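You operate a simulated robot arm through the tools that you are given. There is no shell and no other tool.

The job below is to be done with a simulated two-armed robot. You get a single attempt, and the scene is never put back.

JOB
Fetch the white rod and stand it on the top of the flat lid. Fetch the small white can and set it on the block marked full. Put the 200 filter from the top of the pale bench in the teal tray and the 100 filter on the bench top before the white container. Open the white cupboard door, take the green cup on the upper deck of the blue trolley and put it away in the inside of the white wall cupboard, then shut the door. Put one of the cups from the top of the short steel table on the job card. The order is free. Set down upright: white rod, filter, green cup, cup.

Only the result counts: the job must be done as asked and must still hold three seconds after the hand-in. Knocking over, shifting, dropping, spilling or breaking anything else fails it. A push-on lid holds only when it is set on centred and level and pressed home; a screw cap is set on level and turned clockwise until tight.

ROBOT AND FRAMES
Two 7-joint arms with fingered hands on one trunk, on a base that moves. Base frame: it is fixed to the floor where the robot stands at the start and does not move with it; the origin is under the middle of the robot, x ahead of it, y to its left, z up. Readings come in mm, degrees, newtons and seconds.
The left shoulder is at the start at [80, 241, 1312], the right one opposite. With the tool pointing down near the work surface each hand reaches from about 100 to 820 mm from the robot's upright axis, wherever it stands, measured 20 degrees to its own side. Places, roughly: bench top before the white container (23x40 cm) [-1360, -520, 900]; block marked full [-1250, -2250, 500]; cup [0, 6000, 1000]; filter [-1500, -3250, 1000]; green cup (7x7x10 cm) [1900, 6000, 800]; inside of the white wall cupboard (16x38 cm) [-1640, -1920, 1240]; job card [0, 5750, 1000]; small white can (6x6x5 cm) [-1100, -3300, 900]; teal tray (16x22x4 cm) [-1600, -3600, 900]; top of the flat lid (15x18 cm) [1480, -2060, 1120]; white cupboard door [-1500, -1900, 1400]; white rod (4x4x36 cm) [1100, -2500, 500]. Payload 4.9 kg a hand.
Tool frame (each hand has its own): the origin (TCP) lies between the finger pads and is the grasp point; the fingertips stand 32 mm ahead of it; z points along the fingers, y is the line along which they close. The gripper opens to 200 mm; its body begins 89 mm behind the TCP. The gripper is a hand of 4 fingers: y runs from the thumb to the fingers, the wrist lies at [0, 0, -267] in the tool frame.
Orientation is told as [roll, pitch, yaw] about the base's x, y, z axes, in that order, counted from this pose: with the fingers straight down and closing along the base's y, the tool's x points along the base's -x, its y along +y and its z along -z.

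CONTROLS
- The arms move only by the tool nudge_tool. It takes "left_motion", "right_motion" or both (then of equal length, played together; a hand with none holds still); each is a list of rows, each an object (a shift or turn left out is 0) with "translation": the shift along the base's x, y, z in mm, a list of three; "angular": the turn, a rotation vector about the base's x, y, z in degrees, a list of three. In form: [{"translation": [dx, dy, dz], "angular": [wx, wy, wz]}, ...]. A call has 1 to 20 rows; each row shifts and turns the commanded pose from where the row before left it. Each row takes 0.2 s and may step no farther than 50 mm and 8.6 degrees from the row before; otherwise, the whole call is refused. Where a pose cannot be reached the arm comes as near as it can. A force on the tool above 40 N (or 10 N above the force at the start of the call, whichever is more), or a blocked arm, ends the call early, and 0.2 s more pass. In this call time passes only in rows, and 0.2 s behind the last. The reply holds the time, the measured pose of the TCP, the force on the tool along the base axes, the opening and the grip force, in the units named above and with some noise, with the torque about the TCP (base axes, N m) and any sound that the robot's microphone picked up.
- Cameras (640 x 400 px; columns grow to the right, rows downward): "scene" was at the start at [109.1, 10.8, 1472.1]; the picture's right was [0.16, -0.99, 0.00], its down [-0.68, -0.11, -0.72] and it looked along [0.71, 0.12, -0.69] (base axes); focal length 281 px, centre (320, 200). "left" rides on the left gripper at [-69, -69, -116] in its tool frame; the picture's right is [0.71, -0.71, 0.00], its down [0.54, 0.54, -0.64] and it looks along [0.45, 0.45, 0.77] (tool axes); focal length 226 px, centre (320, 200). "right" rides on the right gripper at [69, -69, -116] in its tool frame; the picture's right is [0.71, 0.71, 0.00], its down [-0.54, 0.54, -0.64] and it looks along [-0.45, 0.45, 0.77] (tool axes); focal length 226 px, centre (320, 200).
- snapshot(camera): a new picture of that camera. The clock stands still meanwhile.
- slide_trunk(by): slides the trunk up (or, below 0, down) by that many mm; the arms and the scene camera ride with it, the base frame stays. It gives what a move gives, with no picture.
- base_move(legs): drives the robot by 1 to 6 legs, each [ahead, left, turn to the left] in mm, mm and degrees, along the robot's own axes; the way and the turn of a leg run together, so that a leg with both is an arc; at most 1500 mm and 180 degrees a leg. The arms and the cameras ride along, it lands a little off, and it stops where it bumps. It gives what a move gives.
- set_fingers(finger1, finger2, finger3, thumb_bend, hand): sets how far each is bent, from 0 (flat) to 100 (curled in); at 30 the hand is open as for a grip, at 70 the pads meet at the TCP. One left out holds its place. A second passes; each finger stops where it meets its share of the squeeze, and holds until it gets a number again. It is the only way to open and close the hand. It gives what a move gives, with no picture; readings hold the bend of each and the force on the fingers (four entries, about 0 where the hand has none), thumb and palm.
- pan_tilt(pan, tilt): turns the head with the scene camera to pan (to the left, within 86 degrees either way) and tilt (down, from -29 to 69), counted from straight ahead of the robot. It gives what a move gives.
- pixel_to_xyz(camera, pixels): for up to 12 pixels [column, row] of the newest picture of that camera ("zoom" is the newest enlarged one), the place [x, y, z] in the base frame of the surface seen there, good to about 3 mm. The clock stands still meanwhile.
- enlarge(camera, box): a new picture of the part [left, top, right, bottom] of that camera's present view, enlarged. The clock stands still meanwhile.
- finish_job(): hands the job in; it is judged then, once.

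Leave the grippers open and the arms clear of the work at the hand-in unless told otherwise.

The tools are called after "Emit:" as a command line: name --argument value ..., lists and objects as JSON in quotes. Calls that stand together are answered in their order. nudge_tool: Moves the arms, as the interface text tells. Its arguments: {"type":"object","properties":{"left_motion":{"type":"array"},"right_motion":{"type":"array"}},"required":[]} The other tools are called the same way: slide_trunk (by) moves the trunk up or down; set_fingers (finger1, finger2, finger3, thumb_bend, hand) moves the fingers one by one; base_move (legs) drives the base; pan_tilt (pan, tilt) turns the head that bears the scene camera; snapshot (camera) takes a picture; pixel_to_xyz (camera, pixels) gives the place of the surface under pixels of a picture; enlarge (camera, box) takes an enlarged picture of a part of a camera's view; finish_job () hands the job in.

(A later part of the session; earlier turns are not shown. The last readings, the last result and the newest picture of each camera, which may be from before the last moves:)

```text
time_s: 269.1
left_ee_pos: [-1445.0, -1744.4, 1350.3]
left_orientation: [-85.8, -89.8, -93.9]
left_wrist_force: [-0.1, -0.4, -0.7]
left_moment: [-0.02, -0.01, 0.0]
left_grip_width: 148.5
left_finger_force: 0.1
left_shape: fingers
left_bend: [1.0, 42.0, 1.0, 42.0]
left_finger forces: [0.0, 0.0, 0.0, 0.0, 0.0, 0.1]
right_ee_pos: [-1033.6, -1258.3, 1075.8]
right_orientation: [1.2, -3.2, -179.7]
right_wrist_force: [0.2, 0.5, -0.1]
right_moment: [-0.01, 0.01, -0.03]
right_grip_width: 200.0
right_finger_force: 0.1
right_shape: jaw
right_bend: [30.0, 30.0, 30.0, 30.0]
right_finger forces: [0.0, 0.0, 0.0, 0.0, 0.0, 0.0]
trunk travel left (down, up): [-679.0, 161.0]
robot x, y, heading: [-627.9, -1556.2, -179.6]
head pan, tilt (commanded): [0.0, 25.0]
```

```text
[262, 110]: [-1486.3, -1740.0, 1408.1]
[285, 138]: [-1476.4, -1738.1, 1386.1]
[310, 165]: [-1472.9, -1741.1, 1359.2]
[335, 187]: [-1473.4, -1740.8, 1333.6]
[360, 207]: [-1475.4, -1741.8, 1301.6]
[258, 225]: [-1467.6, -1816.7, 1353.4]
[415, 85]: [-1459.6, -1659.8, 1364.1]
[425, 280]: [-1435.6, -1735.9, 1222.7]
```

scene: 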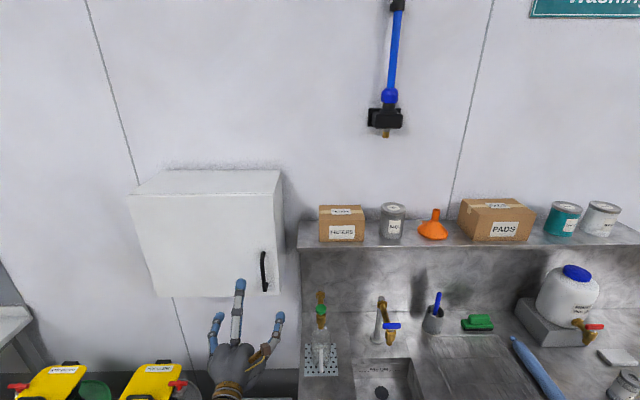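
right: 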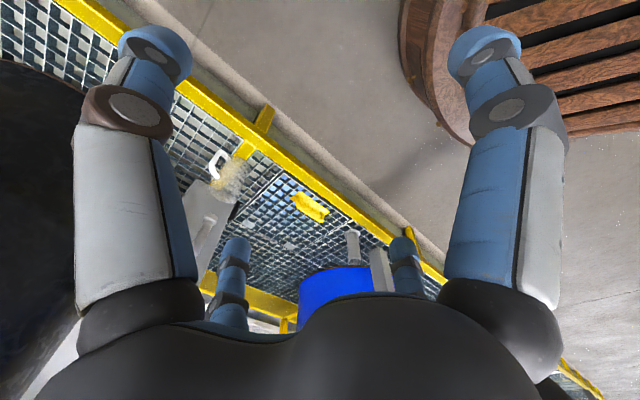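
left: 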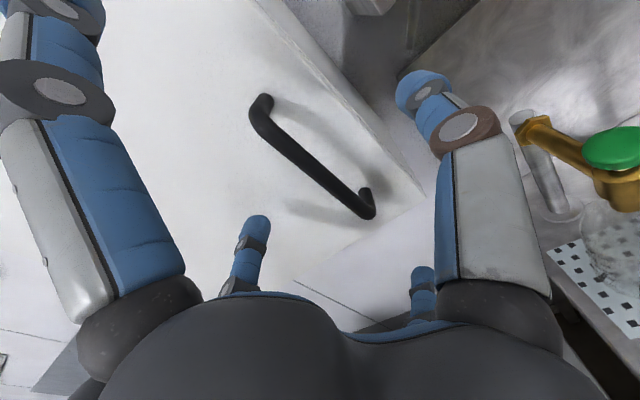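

Well centred. I advance 25 mm and close thumb and finger 2 on the bar.

Emit:
nudge_tool --left_motion '[{"translation": [-13, 0, 0]}, {"translation": [-12, 0, 0]}, {}]'

Emit:
set_fingers --hand "left" --finger2 62 --thumb_bend 62

Emit:
snapshot --camera "left"

```text
time_s: 269.9
left_ee_pos: [-1468.9, -1743.2, 1349.5]
left_orientation: [-97.4, -89.8, -82.4]
left_wrist_force: [-0.2, 0.0, 0.7]
left_moment: [0.0, -0.01, 0.0]
left_grip_width: 148.5
left_finger_force: 0.0
left_shape: fingers
left_bend: [1.0, 42.0, 1.0, 42.0]
left_finger forces: [0.0, 0.0, 0.1, 0.0, 0.1, 0.1]
right_ee_pos: [-1031.9, -1257.9, 1076.7]
right_orientation: [1.3, -3.2, -179.6]
right_wrist_force: [-0.1, 0.5, -0.2]
right_moment: [0.0, -0.01, 0.0]
right_grip_width: 199.8
right_finger_force: 0.0
right_shape: jaw
right_bend: [30.0, 30.0, 30.0, 30.0]
right_finger forces: [0.0, 0.0, 0.1, 0.0, 0.0, 0.0]
trunk travel left (down, up): [-679.0, 161.0]
robot x, y, heading: [-632.7, -1557.0, -179.8]
head pan, tilt (commanded): [0.0, 25.0]
```

```text
time_s: 270.9
left_ee_pos: [-1470.0, -1743.8, 1348.8]
left_orientation: [-79.8, -89.9, -100.1]
left_wrist_force: [-0.6, 0.1, 0.5]
left_moment: [-0.01, -0.02, 0.0]
left_grip_width: 130.3
left_finger_force: 0.1
left_shape: fingers
left_bend: [1.0, 62.0, 1.0, 62.0]
left_finger forces: [0.0, 0.0, 0.0, 0.0, 0.0, 0.0]
right_ee_pos: [-1033.4, -1259.2, 1076.0]
right_orientation: [1.3, -3.2, -179.6]
right_wrist_force: [0.7, -0.1, 0.9]
right_moment: [0.02, -0.02, 0.03]
right_grip_width: 200.1
right_finger_force: 0.1
right_shape: jaw
right_bend: [30.0, 30.0, 30.0, 30.0]
right_finger forces: [0.1, 0.1, 0.0, 0.0, 0.1, 0.0]
trunk travel left (down, up): [-679.0, 161.0]
robot x, y, heading: [-629.3, -1559.4, -179.7]
head pan, tilt (commanded): [0.0, 25.0]
```

```text
taken
```

left: 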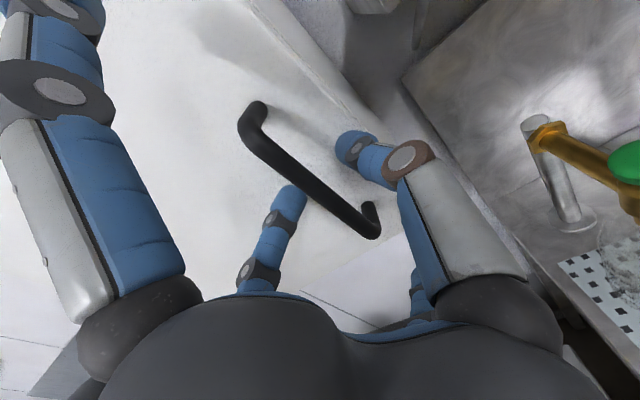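

The bar is between the two tips. I close firmly.

Emit:
set_fingers --hand "left" --finger2 82 --thumb_bend 82

Emit:
snapshot --camera "left"

```text
time_s: 271.9
left_ee_pos: [-1468.8, -1742.5, 1349.3]
left_orientation: [-83.6, -89.8, -96.2]
left_wrist_force: [-0.1, 2.0, 0.0]
left_moment: [0.0, -0.02, 0.02]
left_grip_width: 125.2
left_finger_force: 0.1
left_shape: fingers
left_bend: [1.0, 77.0, 1.0, 78.0]
left_finger forces: [0.0, 0.0, 0.1, 0.0, 0.0, 0.0]
right_ee_pos: [-1032.2, -1257.1, 1076.8]
right_orientation: [1.3, -3.0, -179.6]
right_wrist_force: [-0.2, -0.3, -0.4]
right_moment: [0.01, -0.01, 0.01]
right_grip_width: 200.0
right_finger_force: 0.1
right_shape: jaw
right_bend: [30.0, 30.0, 30.0, 30.0]
right_finger forces: [0.1, 0.0, 0.0, 0.0, 0.0, 0.1]
trunk travel left (down, up): [-679.0, 161.0]
robot x, y, heading: [-627.2, -1555.8, -179.8]
head pan, tilt (commanded): [0.0, 25.0]
```

```text
taken
```

left: 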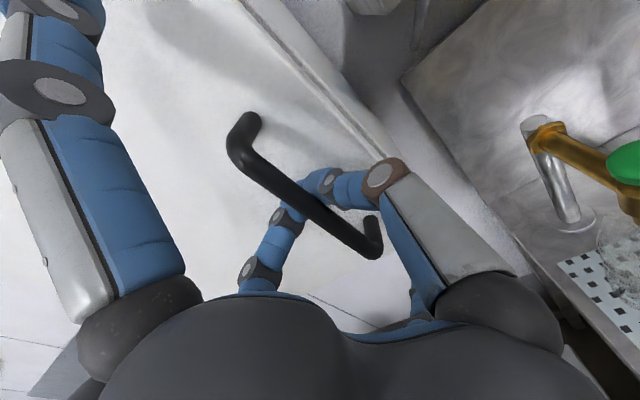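

The fingers hook behind the bar and the door has already moved a bit. I pull along the door's arc, turning the hand slightly with it.

Emit:
nudge_tool --left_motion '[{"translation": [16, -1, 0]}, {"translation": [20, -3, 0], "angular": [0, 0, -2]}, {"translation": [20, -4, 0], "angular": [0, 0, -2.5]}, {"translation": [20, -5, 0], "angular": [0, 0, -2.5]}, {"translation": [20, -7, 0], "angular": [0, 0, -2.5]}, {}]'

Emit:
snapshot --camera "left"

Emit:
snapshot --camera "scene"

```text
time_s: 273.4
left_ee_pos: [-1372.3, -1763.7, 1350.1]
left_orientation: [-83.8, -89.8, -105.6]
left_wrist_force: [-0.4, -0.4, 1.0]
left_moment: [0.0, 0.01, -0.03]
left_grip_width: 125.4
left_finger_force: 0.0
left_shape: fingers
left_bend: [1.0, 79.0, 1.0, 78.0]
left_finger forces: [0.1, 0.0, 0.0, 0.1, 0.0, 0.1]
right_ee_pos: [-1034.0, -1258.6, 1076.5]
right_orientation: [1.3, -3.1, -179.7]
right_wrist_force: [-0.6, 0.6, 0.6]
right_moment: [-0.01, 0.01, 0.02]
right_grip_width: 199.9
right_finger_force: 0.0
right_shape: jaw
right_bend: [30.0, 30.0, 30.0, 30.0]
right_finger forces: [0.1, 0.1, 0.0, 0.1, 0.0, 0.1]
trunk travel left (down, up): [-679.0, 161.0]
robot x, y, heading: [-626.7, -1553.8, -179.6]
head pan, tilt (commanded): [0.0, 25.0]
```

```text
taken
```

left: 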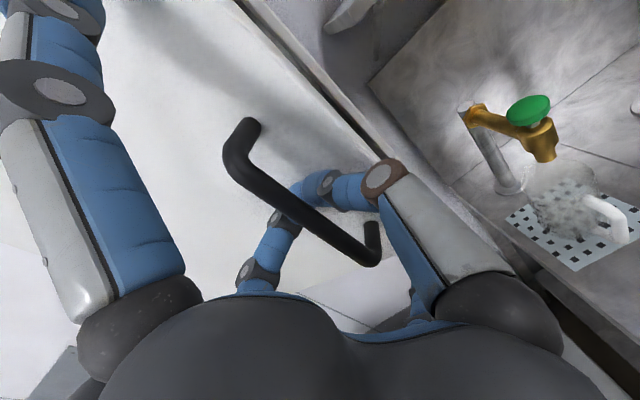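

```text
taken
```

scene: 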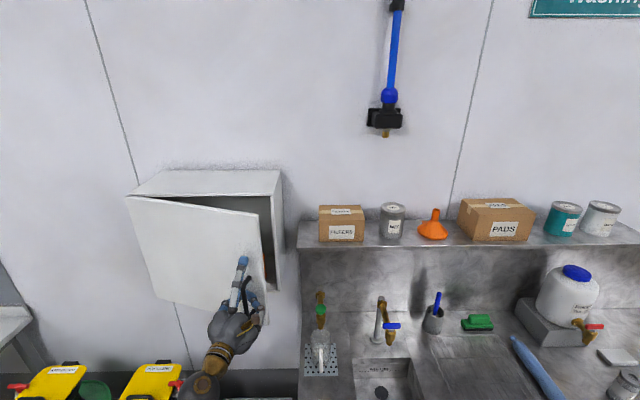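

The door opens smoothly. I continue the pull along the arc.

Emit:
nudge_tool --left_motion '[{"translation": [34, -16, 0], "angular": [0, 0, -5]}, {"translation": [33, -20, 0], "angular": [0, 0, -5]}, {"translation": [31, -23, 0], "angular": [0, 0, -5]}, {"translation": [28, -26, 0], "angular": [0, 0, -5]}, {"translation": [26, -29, 0], "angular": [0, 0, -5]}, {}]'

Emit:
snapshot --camera "scene"

Emit:
snapshot --camera "left"

```text
time_s: 274.8
left_ee_pos: [-1217.7, -1877.4, 1350.3]
left_orientation: [-73.1, -89.8, -141.1]
left_wrist_force: [-1.1, -0.3, 0.3]
left_moment: [0.0, 0.02, 0.02]
left_grip_width: 125.1
left_finger_force: 0.1
left_shape: fingers
left_bend: [1.0, 79.0, 1.0, 78.0]
left_finger forces: [0.0, 0.1, 0.0, 0.0, 0.0, 0.1]
right_ee_pos: [-1034.0, -1258.7, 1076.0]
right_orientation: [1.4, -3.2, -179.7]
right_wrist_force: [0.2, 0.4, -0.2]
right_moment: [-0.05, 0.02, 0.02]
right_grip_width: 200.0
right_finger_force: 0.0
right_shape: jaw
right_bend: [30.0, 30.0, 30.0, 30.0]
right_finger forces: [0.0, 0.0, 0.0, 0.0, 0.0, 0.0]
trunk travel left (down, up): [-679.0, 161.0]
robot x, y, heading: [-629.9, -1553.4, -180.0]
head pan, tilt (commanded): [0.0, 25.0]
```

```text
taken
```

scene: 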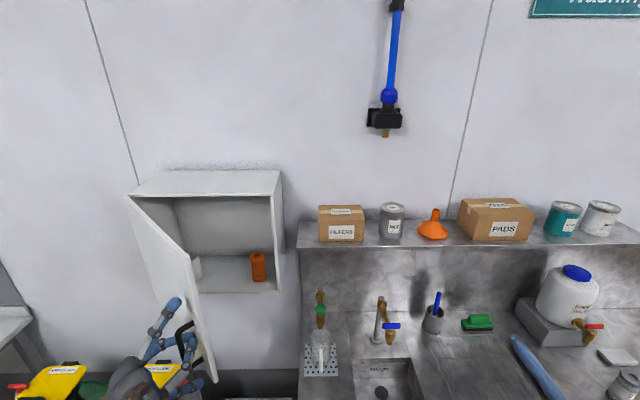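

```text
taken
```

left: 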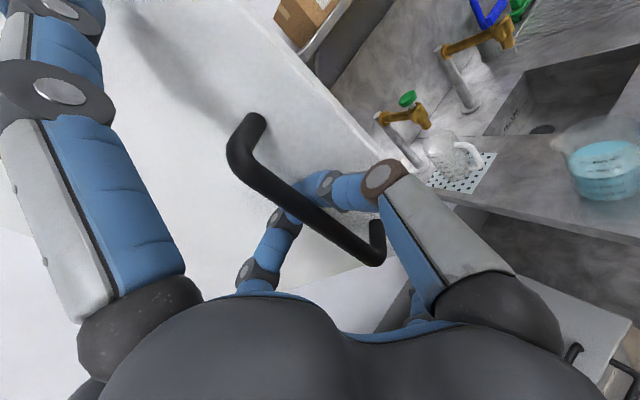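

Door about 48° open; inside I see an orange bottle on the right and something white on the left. I continue opening.

Emit:
nudge_tool --left_motion '[{"translation": [22, -32, 0], "angular": [0, 0, -5]}, {"translation": [19, -34, 0], "angular": [0, 0, -5]}, {"translation": [15, -36, 0], "angular": [0, 0, -5]}, {"translation": [11, -37, 0], "angular": [0, 0, -5]}, {}]'

Emit:
snapshot --camera "scene"

```text
time_s: 276.1
left_ee_pos: [-1200.1, -1826.2, 1350.5]
left_orientation: [-126.7, -89.8, -130.7]
left_wrist_force: [0.5, 0.2, -0.7]
left_moment: [-0.04, 0.0, 0.0]
left_grip_width: 125.3
left_finger_force: 0.4
left_shape: fingers
left_bend: [0.0, 80.0, 1.0, 79.0]
left_finger forces: [0.0, 0.3, 0.0, 0.0, 0.1, 0.0]
right_ee_pos: [-1033.1, -1260.4, 1076.8]
right_orientation: [1.5, -3.2, -179.6]
right_wrist_force: [-0.2, -0.2, 0.3]
right_moment: [0.03, 0.01, 0.03]
right_grip_width: 200.0
right_finger_force: 0.0
right_shape: jaw
right_bend: [30.0, 30.0, 30.0, 30.0]
right_finger forces: [0.0, 0.0, 0.1, 0.0, 0.0, 0.1]
trunk travel left (down, up): [-679.0, 161.0]
robot x, y, heading: [-626.0, -1557.8, -180.0]
head pan, tilt (commanded): [0.0, 25.0]
stopped in row 5 (left hand): the arm was blocked; the commanded pose is now the measured one
```

```text
taken
```

scene: 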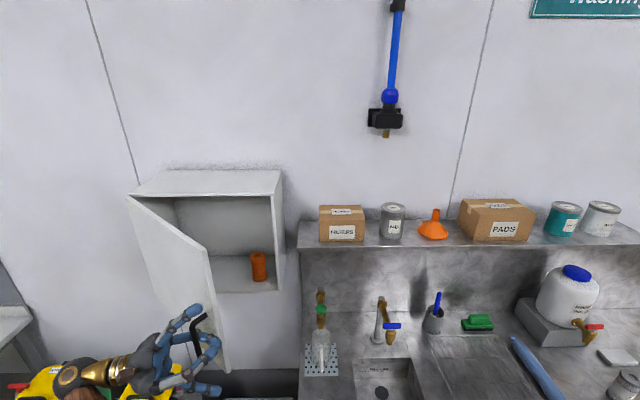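

The arm got blocked (its posture changed) and the door swung back slightly. I look through the hand camera before releasing.

Emit:
snapshot --camera "left"

Emit:
pan_tilt --pan 20 --tilt 45

Emit:
snapshot --camera "scene"

```text
taken
```

left: 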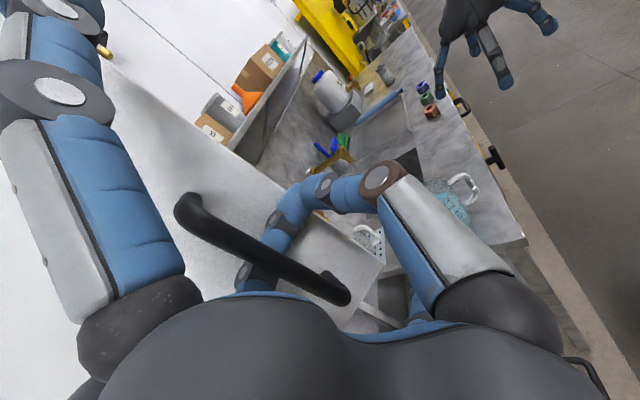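

```text
time_s: 277.0
left_ee_pos: [-1200.0, -1825.6, 1348.8]
left_orientation: [-112.0, -89.8, -145.3]
left_wrist_force: [0.3, 0.2, 0.8]
left_moment: [0.04, 0.0, 0.02]
left_grip_width: 125.2
left_finger_force: 0.2
left_shape: fingers
left_bend: [0.0, 80.0, 1.0, 79.0]
left_finger forces: [0.0, 0.1, 0.0, 0.0, 0.0, 0.0]
right_ee_pos: [-1033.1, -1258.3, 1077.1]
right_orientation: [1.5, -3.2, -179.7]
right_wrist_force: [-0.2, 0.5, -0.5]
right_moment: [-0.01, 0.02, -0.02]
right_grip_width: 200.3
right_finger_force: 0.0
right_shape: jaw
right_bend: [30.0, 30.0, 30.0, 30.0]
right_finger forces: [0.0, 0.0, 0.0, 0.0, 0.1, 0.0]
trunk travel left (down, up): [-679.0, 161.0]
robot x, y, heading: [-625.2, -1557.2, -179.8]
head pan, tilt (commanded): [20.0, 45.0]
```

```text
taken
```

scene: 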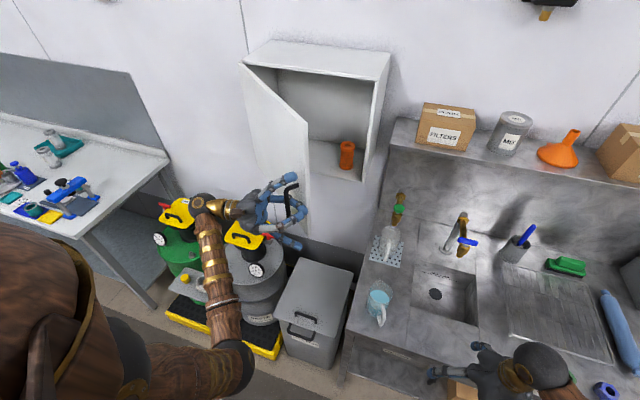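

The handle is still in the hooked fingers, the hand now pointing +y, good for pulling toward -y; only arm reach limits. So I pull by driving the base along the arc (back and left).

Emit:
base_move --legs '[[-25, 29, 0], [-22, 32, 0], [-19, 34, 0], [-15, 36, 0]]'

Emit:
snapshot --camera "scene"

Emit:
snapshot --camera "left"

```text
time_s: 279.3
left_ee_pos: [-1123.1, -1948.6, 1351.0]
left_orientation: [-45.0, -89.7, 147.7]
left_wrist_force: [1.8, 4.6, -1.7]
left_moment: [-0.04, -0.09, -0.89]
left_grip_width: 125.1
left_finger_force: 26.4
left_shape: fingers
left_bend: [0.0, 82.0, 1.0, 81.0]
left_finger forces: [0.0, 52.8, 0.0, 0.1, 0.1, 0.0]
right_ee_pos: [-951.8, -1384.8, 1073.1]
right_orientation: [1.5, -3.1, -180.0]
right_wrist_force: [-0.6, 0.0, -0.5]
right_moment: [-0.04, -0.02, 0.04]
right_grip_width: 200.1
right_finger_force: 0.1
right_shape: jaw
right_bend: [30.0, 30.0, 30.0, 30.0]
right_finger forces: [0.0, 0.0, 0.0, 0.0, 0.0, 0.0]
trunk travel left (down, up): [-679.0, 161.0]
robot x, y, heading: [-546.7, -1687.0, -179.9]
head pan, tilt (commanded): [20.0, 45.0]
```

```text
taken
```

scene: 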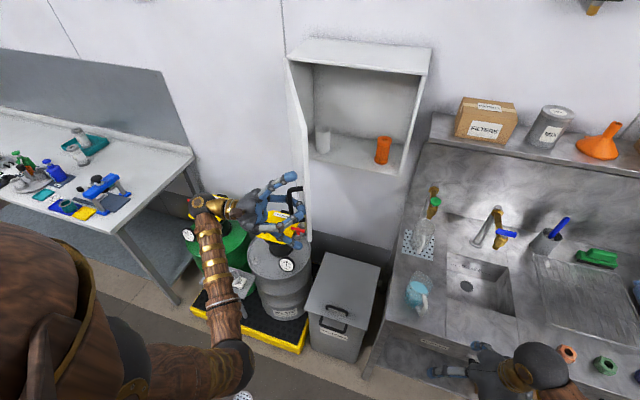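

```text
taken
```

left: 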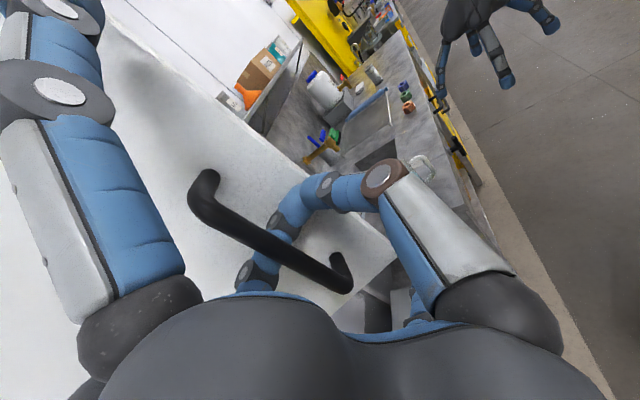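

Door is about 75° open. Finger 2 is pressed (53 N), so I open thumb and finger 2 a little, and continue pulling a bit more by the base.

Emit:
set_fingers --hand "left" --finger2 76 --thumb_bend 76

Emit:
base_move --legs '[[-9, 37, 0], [-5, 38, 0]]'

Emit:
snapshot --camera "scene"

Emit:
snapshot --camera "left"

```text
time_s: 280.3
left_ee_pos: [-1122.4, -1958.7, 1350.3]
left_orientation: [-134.5, -89.7, -122.6]
left_wrist_force: [-12.0, -1.6, 4.1]
left_moment: [-0.18, 0.2, -2.06]
left_grip_width: 125.5
left_finger_force: 52.8
left_shape: fingers
left_bend: [0.0, 79.0, 1.0, 77.0]
left_finger forces: [0.1, 105.0, 0.0, 0.1, 0.0, 0.0]
right_ee_pos: [-951.4, -1391.3, 1077.6]
right_orientation: [1.1, -3.0, -179.9]
right_wrist_force: [-0.2, -0.5, 0.5]
right_moment: [0.04, 0.03, -0.02]
right_grip_width: 199.9
right_finger_force: 0.1
right_shape: jaw
right_bend: [30.0, 30.0, 30.0, 30.0]
right_finger forces: [0.1, 0.0, 0.1, 0.0, 0.0, 0.0]
trunk travel left (down, up): [-679.0, 161.0]
robot x, y, heading: [-547.0, -1687.0, -180.2]
head pan, tilt (commanded): [20.0, 45.0]
```

```text
time_s: 281.6
left_ee_pos: [-1109.5, -2026.9, 1351.1]
left_orientation: [-50.7, -89.7, 153.7]
left_wrist_force: [-7.5, 1.1, -0.5]
left_moment: [0.13, -0.04, -0.47]
left_grip_width: 125.8
left_finger_force: 19.9
left_shape: fingers
left_bend: [0.0, 76.0, 1.0, 75.0]
left_finger forces: [0.2, 39.6, 0.1, 0.0, 0.0, 0.0]
right_ee_pos: [-940.4, -1459.5, 1073.4]
right_orientation: [1.5, -3.0, -179.8]
right_wrist_force: [0.5, 0.7, -0.5]
right_moment: [-0.1, -0.02, 0.02]
right_grip_width: 200.1
right_finger_force: 0.0
right_shape: jaw
right_bend: [30.0, 30.0, 30.0, 30.0]
right_finger forces: [0.0, 0.0, 0.0, 0.0, 0.1, 0.0]
trunk travel left (down, up): [-679.0, 161.0]
robot x, y, heading: [-532.8, -1762.3, -179.9]
head pan, tilt (commanded): [20.0, 45.0]
```

```text
taken
```

scene: 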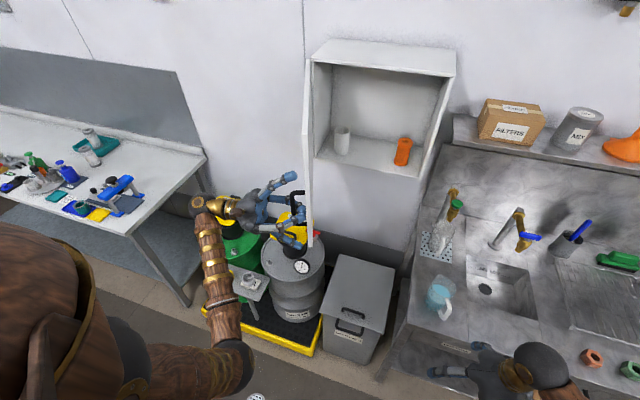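

```text
taken
```

left: 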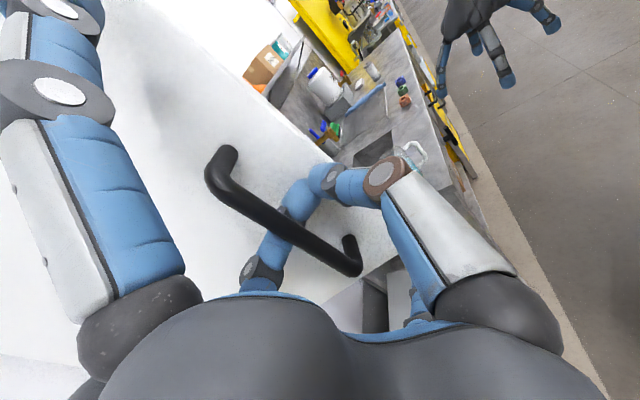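

The door stands about 90° open. I release the handle: thumb and finger 2 open.

Emit:
set_fingers --hand "left" --finger2 62 --thumb_bend 62

Emit:
set_fingers --hand "left" --finger2 40 --thumb_bend 40

Emit:
snapshot --camera "left"

Emit:
snapshot --camera "scene"

```text
time_s: 282.6
left_ee_pos: [-1106.5, -2033.9, 1349.3]
left_orientation: [-137.6, -89.7, -119.3]
left_wrist_force: [-1.0, -0.7, -0.8]
left_moment: [-0.04, 0.0, -0.51]
left_grip_width: 130.0
left_finger_force: 14.2
left_shape: fingers
left_bend: [0.0, 77.0, 1.0, 62.0]
left_finger forces: [0.0, 27.2, 0.1, 0.1, 0.1, 0.0]
right_ee_pos: [-938.7, -1466.0, 1077.2]
right_orientation: [1.3, -3.0, -179.8]
right_wrist_force: [0.0, 0.2, -0.4]
right_moment: [0.05, 0.01, 0.02]
right_grip_width: 200.0
right_finger_force: 0.2
right_shape: jaw
right_bend: [30.0, 30.0, 30.0, 30.0]
right_finger forces: [0.0, 0.0, 0.1, 0.0, 0.0, 0.0]
trunk travel left (down, up): [-679.0, 161.0]
robot x, y, heading: [-533.4, -1763.1, -180.1]
head pan, tilt (commanded): [20.0, 45.0]
```

```text
time_s: 283.6
left_ee_pos: [-1106.5, -2032.7, 1350.0]
left_orientation: [-122.5, -89.8, -134.6]
left_wrist_force: [0.6, 0.6, -0.1]
left_moment: [0.01, 0.03, 0.03]
left_grip_width: 151.0
left_finger_force: 0.1
left_shape: fingers
left_bend: [0.0, 40.0, 1.0, 40.0]
left_finger forces: [0.0, 0.1, 0.1, 0.0, 0.0, 0.0]
right_ee_pos: [-937.6, -1464.6, 1076.1]
right_orientation: [1.4, -3.1, -179.8]
right_wrist_force: [0.6, 0.0, 0.4]
right_moment: [0.01, 0.01, -0.01]
right_grip_width: 200.2
right_finger_force: 0.0
right_shape: jaw
right_bend: [30.0, 30.0, 30.0, 30.0]
right_finger forces: [0.0, 0.1, 0.0, 0.0, 0.1, 0.0]
trunk travel left (down, up): [-679.0, 161.0]
robot x, y, heading: [-534.5, -1761.8, -180.1]
head pan, tilt (commanded): [20.0, 45.0]
```

```text
taken
```

left: 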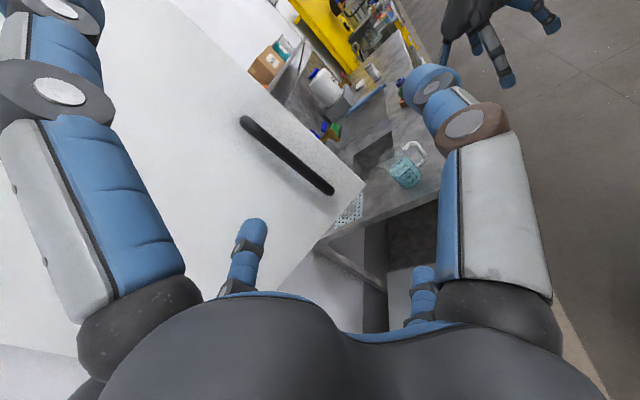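

```text
taken
```

scene: 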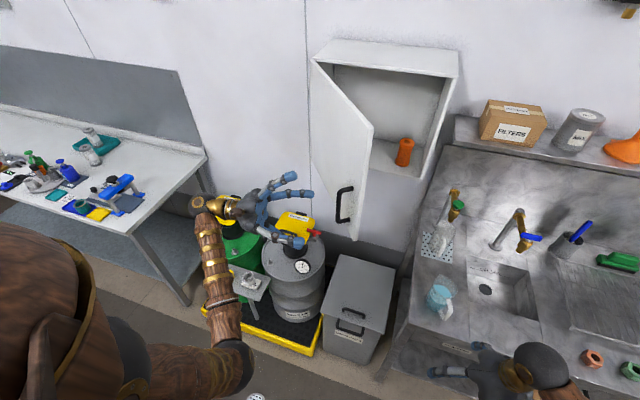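

On release the door swung back to about 55°. I'll push it open from inside: first I withdraw the left hand forward and turn it to point at the wall again.

Emit:
nudge_tool --left_motion '[{"translation": [25, -12, 0]}, {"translation": [25, -5, 0], "angular": [0, 0, 8]}, {"translation": [25, 0, 0], "angular": [0, 0, 8]}, {"translation": [25, 0, 0], "angular": [0, 0, 8]}, {"translation": [25, 5, 0], "angular": [0, 0, 8]}, {"translation": [25, 10, 0], "angular": [0, 0, 8]}, {"translation": [20, 15, 0], "angular": [0, 0, 8]}, {"translation": [15, 20, 0], "angular": [0, 0, 8]}, {"translation": [10, 25, 0], "angular": [0, 0, 8]}, {"translation": [0, 30, 0], "angular": [0, 0, 8]}, {"translation": [0, 30, 0], "angular": [0, 0, 5]}]'

Emit:
snapshot --camera "left"

Emit:
snapshot --camera "scene"

```text
time_s: 285.2
left_ee_pos: [-1023.8, -2047.4, 1421.6]
left_orientation: [124.8, -77.0, 21.2]
left_wrist_force: [-0.6, -0.3, 0.3]
left_moment: [-0.02, 0.02, -0.03]
left_grip_width: 151.0
left_finger_force: 0.0
left_shape: fingers
left_bend: [0.0, 40.0, 0.0, 40.0]
left_finger forces: [0.0, 0.1, 0.0, 0.1, 0.1, 0.0]
right_ee_pos: [-952.2, -1475.3, 1077.8]
right_orientation: [0.6, -2.4, -179.8]
right_wrist_force: [-0.3, -0.3, -0.2]
right_moment: [0.04, 0.0, 0.02]
right_grip_width: 199.8
right_finger_force: 0.0
right_shape: jaw
right_bend: [30.0, 30.0, 30.0, 30.0]
right_finger forces: [0.0, 0.0, 0.0, 0.0, 0.0, 0.1]
trunk travel left (down, up): [-679.0, 161.0]
robot x, y, heading: [-536.2, -1764.7, -180.1]
head pan, tilt (commanded): [20.0, 45.0]
stopped in row 8 (left hand): the arm was blocked; the commanded pose is now the measured one
```

```text
taken
```

left: 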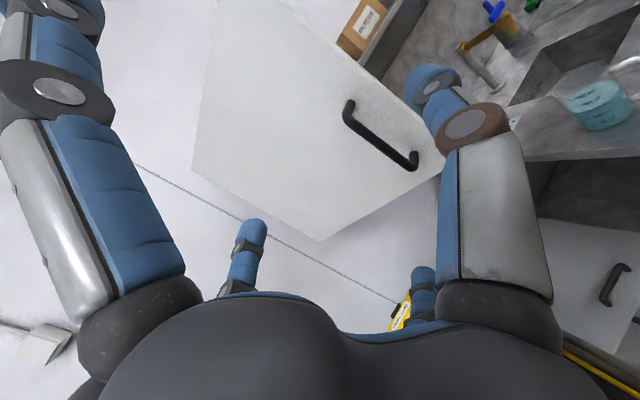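

```text
taken
```

scene: 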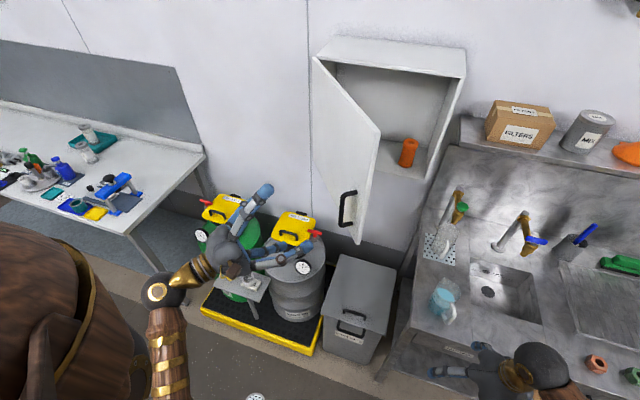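

The arm is folded too near my body. I drive back 250 mm for room, then straighten the hand.

Emit:
base_move --legs '[[-250, 0, 0]]'

Emit:
nudge_tool --left_motion '[{"translation": [-30, 10, -10]}, {"translation": [-30, 20, -10]}, {"translation": [-30, 20, -10]}, {"translation": [-30, 20, -10]}, {"translation": [-20, 20, -10]}]'

Emit:
snapshot --camera "scene"

```text
time_s: 287.1
left_ee_pos: [-774.3, -2044.3, 1420.1]
left_orientation: [124.6, -76.7, 21.3]
left_wrist_force: [-0.2, 0.8, 0.5]
left_moment: [0.0, 0.0, 0.02]
left_grip_width: 151.4
left_finger_force: 0.0
left_shape: fingers
left_bend: [0.0, 40.0, 0.0, 40.0]
left_finger forces: [0.1, 0.1, 0.0, 0.0, 0.1, 0.0]
right_ee_pos: [-698.0, -1473.7, 1073.5]
right_orientation: [0.7, -2.3, 179.9]
right_wrist_force: [0.1, -0.3, -0.7]
right_moment: [0.01, -0.01, -0.01]
right_grip_width: 200.1
right_finger_force: 0.1
right_shape: jaw
right_bend: [30.0, 30.0, 30.0, 30.0]
right_finger forces: [0.0, 0.1, 0.0, 0.1, 0.1, 0.1]
trunk travel left (down, up): [-679.0, 161.0]
robot x, y, heading: [-282.3, -1764.4, 179.9]
head pan, tilt (commanded): [20.0, 45.0]
```

```text
time_s: 288.3
left_ee_pos: [-893.6, -1938.2, 1379.5]
left_orientation: [123.4, -75.8, 22.5]
left_wrist_force: [0.2, -0.1, -0.5]
left_moment: [-0.03, -0.02, 0.07]
left_grip_width: 151.2
left_finger_force: 0.0
left_shape: fingers
left_bend: [0.0, 40.0, 0.0, 40.0]
left_finger forces: [0.0, 0.0, 0.0, 0.0, 0.1, 0.1]
right_ee_pos: [-684.7, -1461.4, 1077.1]
right_orientation: [1.3, -3.2, 179.9]
right_wrist_force: [-0.2, 0.8, -0.3]
right_moment: [0.04, 0.02, 0.05]
right_grip_width: 199.9
right_finger_force: 0.1
right_shape: jaw
right_bend: [30.0, 30.0, 30.0, 30.0]
right_finger forces: [0.0, 0.0, 0.1, 0.0, 0.1, 0.0]
trunk travel left (down, up): [-679.0, 161.0]
robot x, y, heading: [-285.7, -1764.8, 180.1]
head pan, tilt (commanded): [20.0, 45.0]
```

```text
taken
```

scene: 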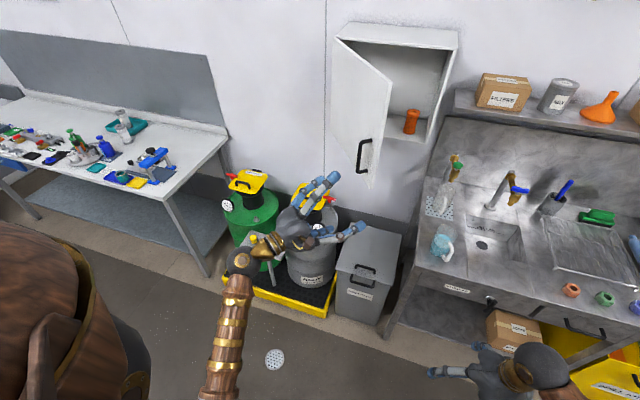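

The hand is free now; it points forward-left-up. I straighten it to point at the wall while moving to y ≈ -1740, and measure the door edge.

Emit:
nudge_tool --left_motion '[{"translation": [0, 35, -5], "angular": [0, 0, 7]}, {"translation": [0, 35, -5], "angular": [0, 0, 7]}, {"translation": [0, 35, -5], "angular": [0, 0, 7]}, {"translation": [0, 35, -5], "angular": [0, 0, 7]}, {"translation": [0, 30, -5], "angular": [0, 0, 7]}, {"translation": [0, 20, -5], "angular": [0, -7.8, 0]}, {"translation": [0, 10, 0], "angular": [6, 0, 0]}, {"translation": [0, 0, 0], "angular": [6, 0, 0]}]'

Emit:
snapshot --camera "scene"

Emit:
pixel_to_xyz --camera "scene" --pixels '[[388, 90], [382, 120], [375, 160], [371, 183], [340, 100], [363, 155], [412, 120]]'

Emit:
snapshot --camera "left"

```text
time_s: 289.4
left_ee_pos: [-850.1, -1669.6, 1422.0]
left_orientation: [129.5, -63.3, 26.4]
left_wrist_force: [-0.7, -0.8, 0.2]
left_moment: [-0.02, -0.03, -0.01]
left_grip_width: 151.1
left_finger_force: 0.2
left_shape: fingers
left_bend: [0.0, 40.0, 0.0, 40.0]
left_finger forces: [0.1, 0.0, 0.1, 0.1, 0.0, 0.1]
right_ee_pos: [-688.2, -1482.4, 1082.3]
right_orientation: [0.1, -3.1, -180.0]
right_wrist_force: [0.1, -0.7, 0.9]
right_moment: [0.03, 0.07, -0.01]
right_grip_width: 200.5
right_finger_force: 0.1
right_shape: jaw
right_bend: [30.0, 30.0, 30.0, 30.0]
right_finger forces: [0.1, 0.0, 0.0, 0.1, 0.0, 0.1]
trunk travel left (down, up): [-679.0, 161.0]
robot x, y, heading: [-285.3, -1762.1, 180.2]
head pan, tilt (commanded): [20.0, 45.0]
stopped in row 5 (left hand): the arm was blocked; the commanded pose is now the measured one
```

```text
taken
```

scene: 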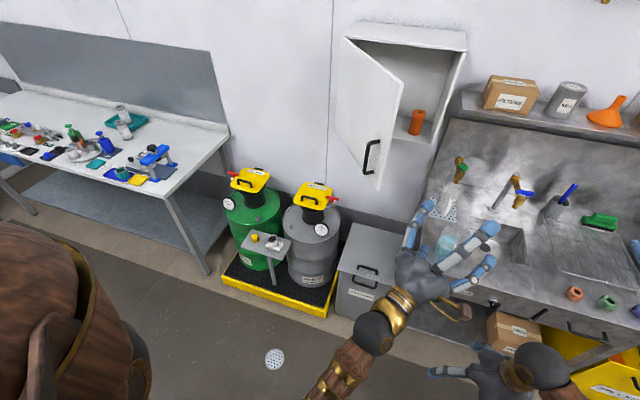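

```text
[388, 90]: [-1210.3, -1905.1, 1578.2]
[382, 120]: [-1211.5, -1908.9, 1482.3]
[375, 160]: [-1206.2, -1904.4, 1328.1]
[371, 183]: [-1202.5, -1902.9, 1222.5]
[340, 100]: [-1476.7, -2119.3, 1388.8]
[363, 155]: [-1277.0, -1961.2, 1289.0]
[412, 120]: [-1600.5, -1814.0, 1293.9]
```

```text
taken
```

left: 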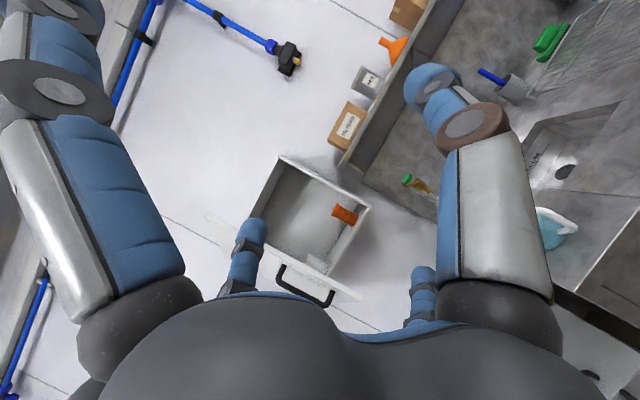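

The left hand is crossing my chest, which blocks it. I shift the base right (to +y) by 250 mm so the hand ends up on my left side, then straighten it.

Emit:
base_move --legs '[[-60, -250, 0]]'

Emit:
nudge_tool --left_motion '[{"translation": [0, -40, -5]}, {"translation": [0, -45, -5]}, {"translation": [0, -40, -8], "angular": [0, 0, 6.8]}, {"translation": [0, -40, -8], "angular": [0, 0, 6.8]}, {"translation": [0, -40, -8], "angular": [0, 0, 6.8]}, {"translation": [0, -40, -8], "angular": [0, 0, 6.8]}, {"translation": [0, -25, -8], "angular": [0, -5.5, 0]}, {"translation": [0, -20, -8], "angular": [0, -5.5, 0]}, {"translation": [0, -15, -8], "angular": [0, -5.6, 0]}, {"translation": [0, 0, 0], "angular": [7, 0, 0]}, {"translation": [0, 0, 0], "angular": [7, 0, 0]}, {"translation": [0, 0, 0], "angular": [7.2, 0, 0]}]'

Emit:
snapshot --camera "scene"

Emit:
snapshot --camera "left"

```text
time_s: 291.2
left_ee_pos: [-793.7, -1420.1, 1419.7]
left_orientation: [129.3, -63.5, 26.5]
left_wrist_force: [-0.1, 0.6, 0.1]
left_moment: [0.0, 0.01, -0.01]
left_grip_width: 151.1
left_finger_force: 0.0
left_shape: fingers
left_bend: [0.0, 40.0, 0.0, 40.0]
left_finger forces: [0.1, 0.0, 0.0, 0.0, 0.0, 0.0]
right_ee_pos: [-629.3, -1232.2, 1081.4]
right_orientation: [0.2, -2.9, 179.9]
right_wrist_force: [-0.1, 0.9, -0.6]
right_moment: [0.01, -0.04, 0.0]
right_grip_width: 200.2
right_finger_force: 0.1
right_shape: jaw
right_bend: [30.0, 30.0, 30.0, 30.0]
right_finger forces: [0.0, 0.1, 0.0, 0.0, 0.1, 0.0]
trunk travel left (down, up): [-679.0, 161.0]
robot x, y, heading: [-223.6, -1517.1, 179.6]
head pan, tilt (commanded): [20.0, 45.0]
```

```text
time_s: 292.9
left_ee_pos: [-792.7, -1630.7, 1394.5]
left_orientation: [118.8, -63.1, 54.5]
left_wrist_force: [-0.1, -0.1, 0.3]
left_moment: [-0.01, -0.09, -0.02]
left_grip_width: 151.3
left_finger_force: 0.1
left_shape: fingers
left_bend: [0.0, 40.0, 0.0, 40.0]
left_finger forces: [0.1, 0.1, 0.1, 0.1, 0.1, 0.0]
right_ee_pos: [-626.1, -1230.7, 1081.0]
right_orientation: [0.3, -3.1, 179.9]
right_wrist_force: [1.4, 0.2, -0.3]
right_moment: [-0.01, 0.03, 0.01]
right_grip_width: 200.0
right_finger_force: 0.0
right_shape: jaw
right_bend: [30.0, 30.0, 30.0, 30.0]
right_finger forces: [0.0, 0.0, 0.0, 0.0, 0.1, 0.1]
trunk travel left (down, up): [-679.0, 161.0]
robot x, y, heading: [-224.4, -1518.4, 179.8]
head pan, tilt (commanded): [20.0, 45.0]
stopped in row 8 (left hand): the arm was blocked; the commanded pose is now the measured one
```

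```text
taken
```

scene: 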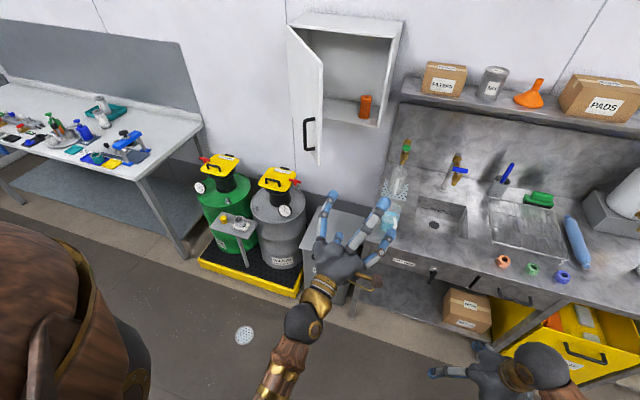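

```text
taken
```

left: 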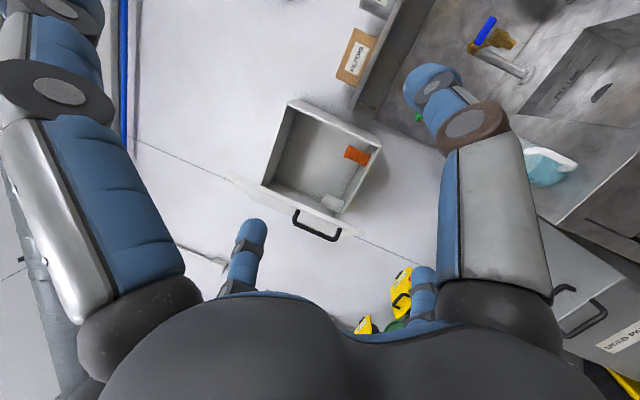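

Still too folded. I extend the hand forward first, then do the remaining turns (yaw 9°, pitch -13°, roll 24°).

Emit:
nudge_tool --left_motion '[{"translation": [-40, -20, -5]}, {"translation": [-40, -20, -5]}, {"translation": [-40, -20, -5]}, {"translation": [-40, -20, -5]}, {"translation": [-40, -20, -5]}, {"angular": [0, 0, 4.7]}, {"angular": [0, 0, 4.7]}, {"angular": [0, -6.3, 0]}, {"angular": [0, -6.3, 0]}, {"angular": [8, 0, 0]}, {"angular": [8, 0, 0]}, {"angular": [8, 0, 0]}, {}]'

Emit:
snapshot --camera "left"

Emit:
snapshot --camera "scene"

```text
time_s: 295.7
left_ee_pos: [-988.3, -1710.9, 1369.5]
left_orientation: [48.6, -89.5, 131.0]
left_wrist_force: [0.4, 0.2, 0.1]
left_moment: [-0.04, -0.01, 0.01]
left_grip_width: 151.5
left_finger_force: 0.1
left_shape: fingers
left_bend: [0.0, 40.0, 0.0, 40.0]
left_finger forces: [0.0, 0.0, 0.1, 0.1, 0.0, 0.0]
right_ee_pos: [-626.2, -1217.7, 1076.6]
right_orientation: [1.2, -3.2, 179.9]
right_wrist_force: [0.7, 0.6, -0.5]
right_moment: [0.0, -0.01, -0.04]
right_grip_width: 200.0
right_finger_force: 0.0
right_shape: jaw
right_bend: [30.0, 30.0, 30.0, 30.0]
right_finger forces: [0.1, 0.0, 0.0, 0.0, 0.1, 0.0]
trunk travel left (down, up): [-679.0, 161.0]
robot x, y, heading: [-220.5, -1520.1, 179.9]
head pan, tilt (commanded): [20.0, 45.0]
```

```text
taken
```

left: 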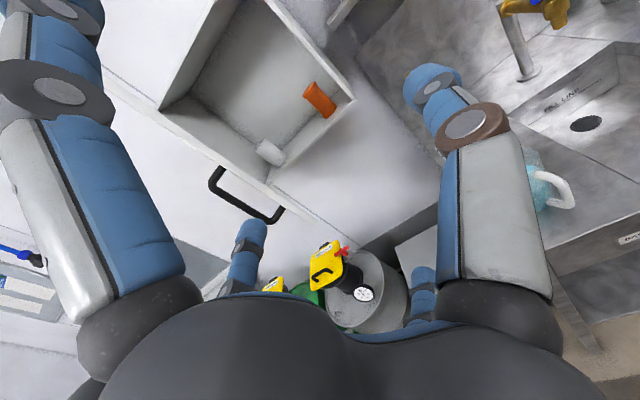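

```text
taken
```

scene: 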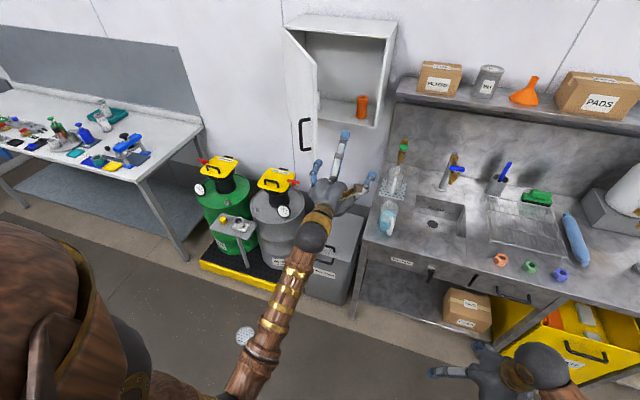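

The hand points at the wall again. I drive ahead 350 mm so that the hand passes to the right of the door edge, in front of the cupboard opening.

Emit:
base_move --legs '[[350, 0, 0]]'

Emit:
snapshot --camera "left"

Emit:
snapshot --camera "scene"

```text
time_s: 298.0
left_ee_pos: [-1336.6, -1707.9, 1370.5]
left_orientation: [62.1, -89.5, 117.3]
left_wrist_force: [-0.2, -0.4, -0.1]
left_moment: [0.0, 0.03, 0.03]
left_grip_width: 151.7
left_finger_force: 0.1
left_shape: fingers
left_bend: [0.0, 40.0, 0.0, 40.0]
left_finger forces: [0.1, 0.0, 0.0, 0.1, 0.1, 0.0]
right_ee_pos: [-975.7, -1214.7, 1076.0]
right_orientation: [1.3, -3.2, 179.9]
right_wrist_force: [1.0, 0.7, 0.1]
right_moment: [0.01, 0.03, 0.01]
right_grip_width: 200.0
right_finger_force: 0.0
right_shape: jaw
right_bend: [30.0, 30.0, 30.0, 30.0]
right_finger forces: [0.0, 0.1, 0.0, 0.0, 0.0, 0.1]
trunk travel left (down, up): [-679.0, 161.0]
robot x, y, heading: [-577.9, -1515.3, 179.8]
head pan, tilt (commanded): [20.0, 45.0]
```

```text
taken
```

left: 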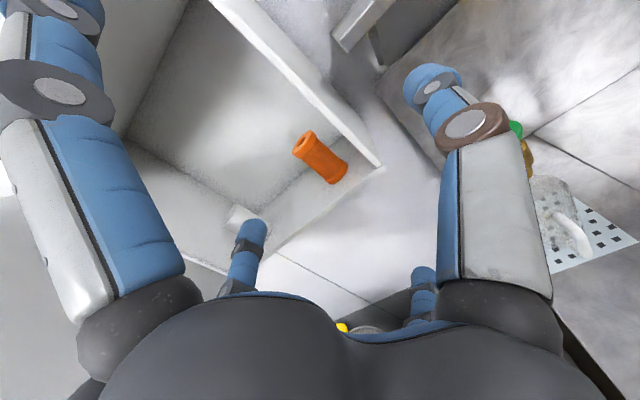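

```text
taken
```

scene: 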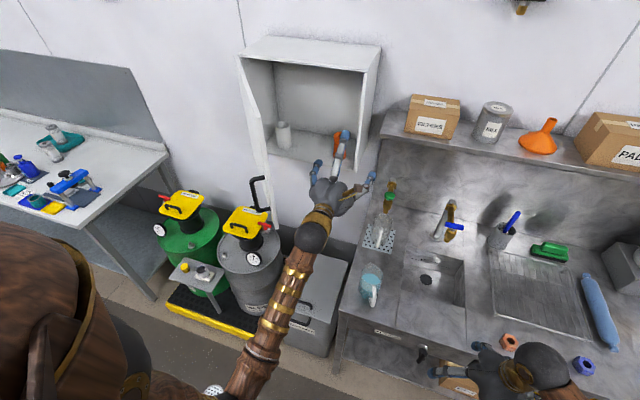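

I push the door open from inside by driving left (toward -y), first 220 mm.

Emit:
base_move --legs '[[0, 220, 0]]'

Emit:
snapshot --camera "scene"

Emit:
snapshot --camera "left"

```text
time_s: 299.3
left_ee_pos: [-1344.4, -1824.2, 1366.6]
left_orientation: [44.8, -89.0, 133.9]
left_wrist_force: [0.2, 0.3, -0.1]
left_moment: [-0.05, 0.02, 0.04]
left_grip_width: 151.0
left_finger_force: 0.0
left_shape: fingers
left_bend: [0.0, 40.0, 0.0, 40.0]
left_finger forces: [0.0, 0.0, 0.0, 0.1, 0.0, 0.0]
right_ee_pos: [-983.0, -1342.5, 1073.5]
right_orientation: [1.3, -2.9, 179.8]
right_wrist_force: [-0.4, 1.1, 0.4]
right_moment: [-0.04, -0.06, -0.01]
right_grip_width: 200.1
right_finger_force: 0.1
right_shape: jaw
right_bend: [30.0, 30.0, 30.0, 30.0]
right_finger forces: [0.0, 0.0, 0.0, 0.1, 0.1, 0.0]
trunk travel left (down, up): [-679.0, 161.0]
robot x, y, heading: [-577.2, -1653.2, 179.7]
head pan, tilt (commanded): [20.0, 45.0]
stopped in leg 1: the force on the tool passed its limit at 86 N (the readings are from after the stop); the commanded pose is now the measured one
```

```text
taken
```

scene: 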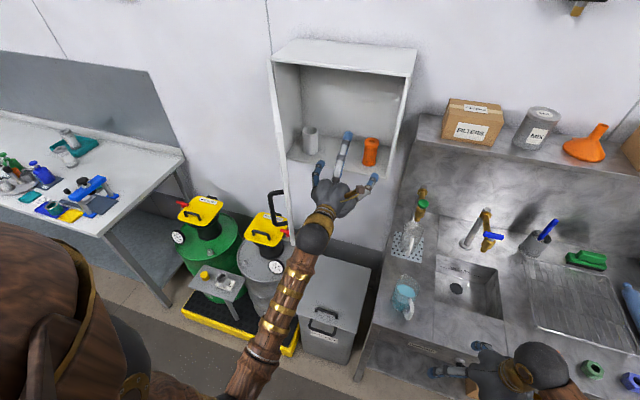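

```text
taken
```

left: 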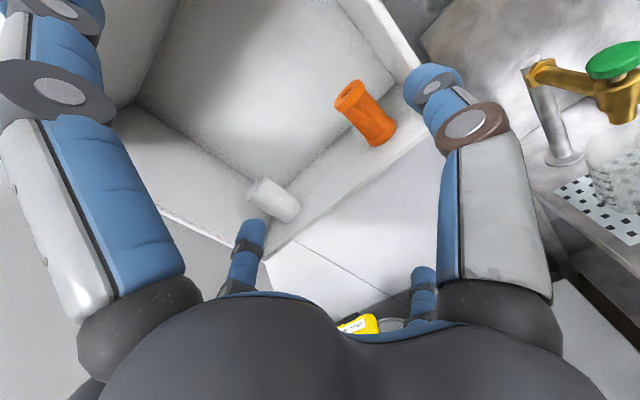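

The contact stopped the drive; the door seems pushed further. I measure the door's present position.

Emit:
pixel_to_xyz --camera "scene" --pixels '[[281, 120], [285, 150], [289, 190], [293, 235], [275, 80], [278, 200], [310, 140], [370, 150], [340, 155], [300, 165]]'

Emit:
enlarge --camera "scene" --box '[240, 20, 440, 260]'

```text
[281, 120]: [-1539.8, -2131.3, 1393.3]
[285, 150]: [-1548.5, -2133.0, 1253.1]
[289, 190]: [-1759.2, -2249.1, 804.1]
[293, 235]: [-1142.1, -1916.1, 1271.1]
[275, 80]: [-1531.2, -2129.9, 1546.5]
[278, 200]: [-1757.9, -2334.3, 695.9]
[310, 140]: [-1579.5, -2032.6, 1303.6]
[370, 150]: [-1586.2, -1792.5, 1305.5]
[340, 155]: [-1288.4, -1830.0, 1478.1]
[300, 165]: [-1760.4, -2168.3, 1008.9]
```

```text
1.67 times, centred on (340, 140) of scene
```

zoom: 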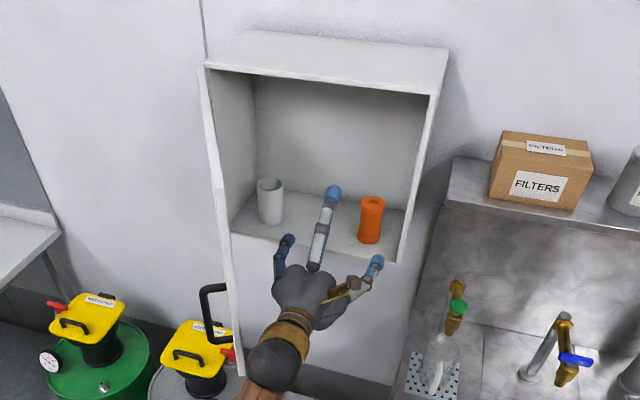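

Door is at about 62°. I push on gently with the arm, 12 mm per row toward -y.

Emit:
nudge_tool --left_motion '[{"translation": [0, -10, 0]}, {"translation": [0, -12, 0]}, {"translation": [0, -12, 0]}, {"translation": [0, -12, 0]}, {"translation": [0, -12, 0]}, {"translation": [0, -12, 0]}, {"translation": [0, -12, 0]}, {"translation": [0, -12, 0]}, {"translation": [0, -12, 0]}, {"translation": [0, -12, 0]}, {"translation": [0, -12, 0]}, {"translation": [0, -12, 0]}]'

Emit:
snapshot --camera "scene"

```text
time_s: 301.9
left_ee_pos: [-1337.7, -1972.5, 1366.2]
left_orientation: [46.4, -89.3, 132.5]
left_wrist_force: [-0.1, -0.1, -0.5]
left_moment: [0.0, 0.03, -0.01]
left_grip_width: 151.0
left_finger_force: 0.1
left_shape: fingers
left_bend: [0.0, 40.0, 0.0, 40.0]
left_finger forces: [0.0, 0.1, 0.0, 0.1, 0.1, 0.1]
right_ee_pos: [-977.5, -1347.3, 1076.2]
right_orientation: [1.1, -3.1, 179.8]
right_wrist_force: [-0.1, 0.7, -0.2]
right_moment: [0.0, -0.05, 0.01]
right_grip_width: 199.8
right_finger_force: 0.0
right_shape: jaw
right_bend: [30.0, 30.0, 30.0, 30.0]
right_finger forces: [0.0, 0.0, 0.0, 0.0, 0.0, 0.1]
trunk travel left (down, up): [-679.0, 161.0]
robot x, y, heading: [-575.8, -1651.0, 179.7]
head pan, tilt (commanded): [20.0, 45.0]
```

```text
taken
```

scene: 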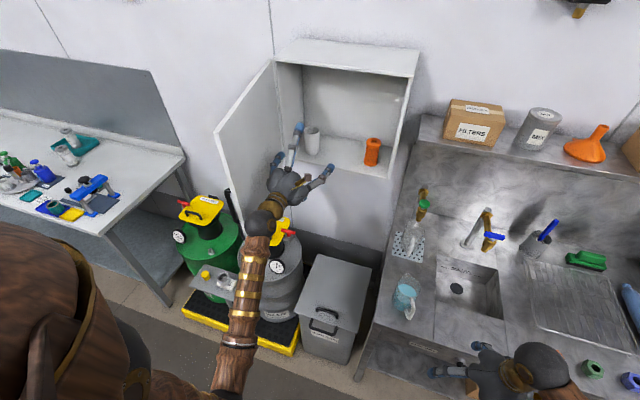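

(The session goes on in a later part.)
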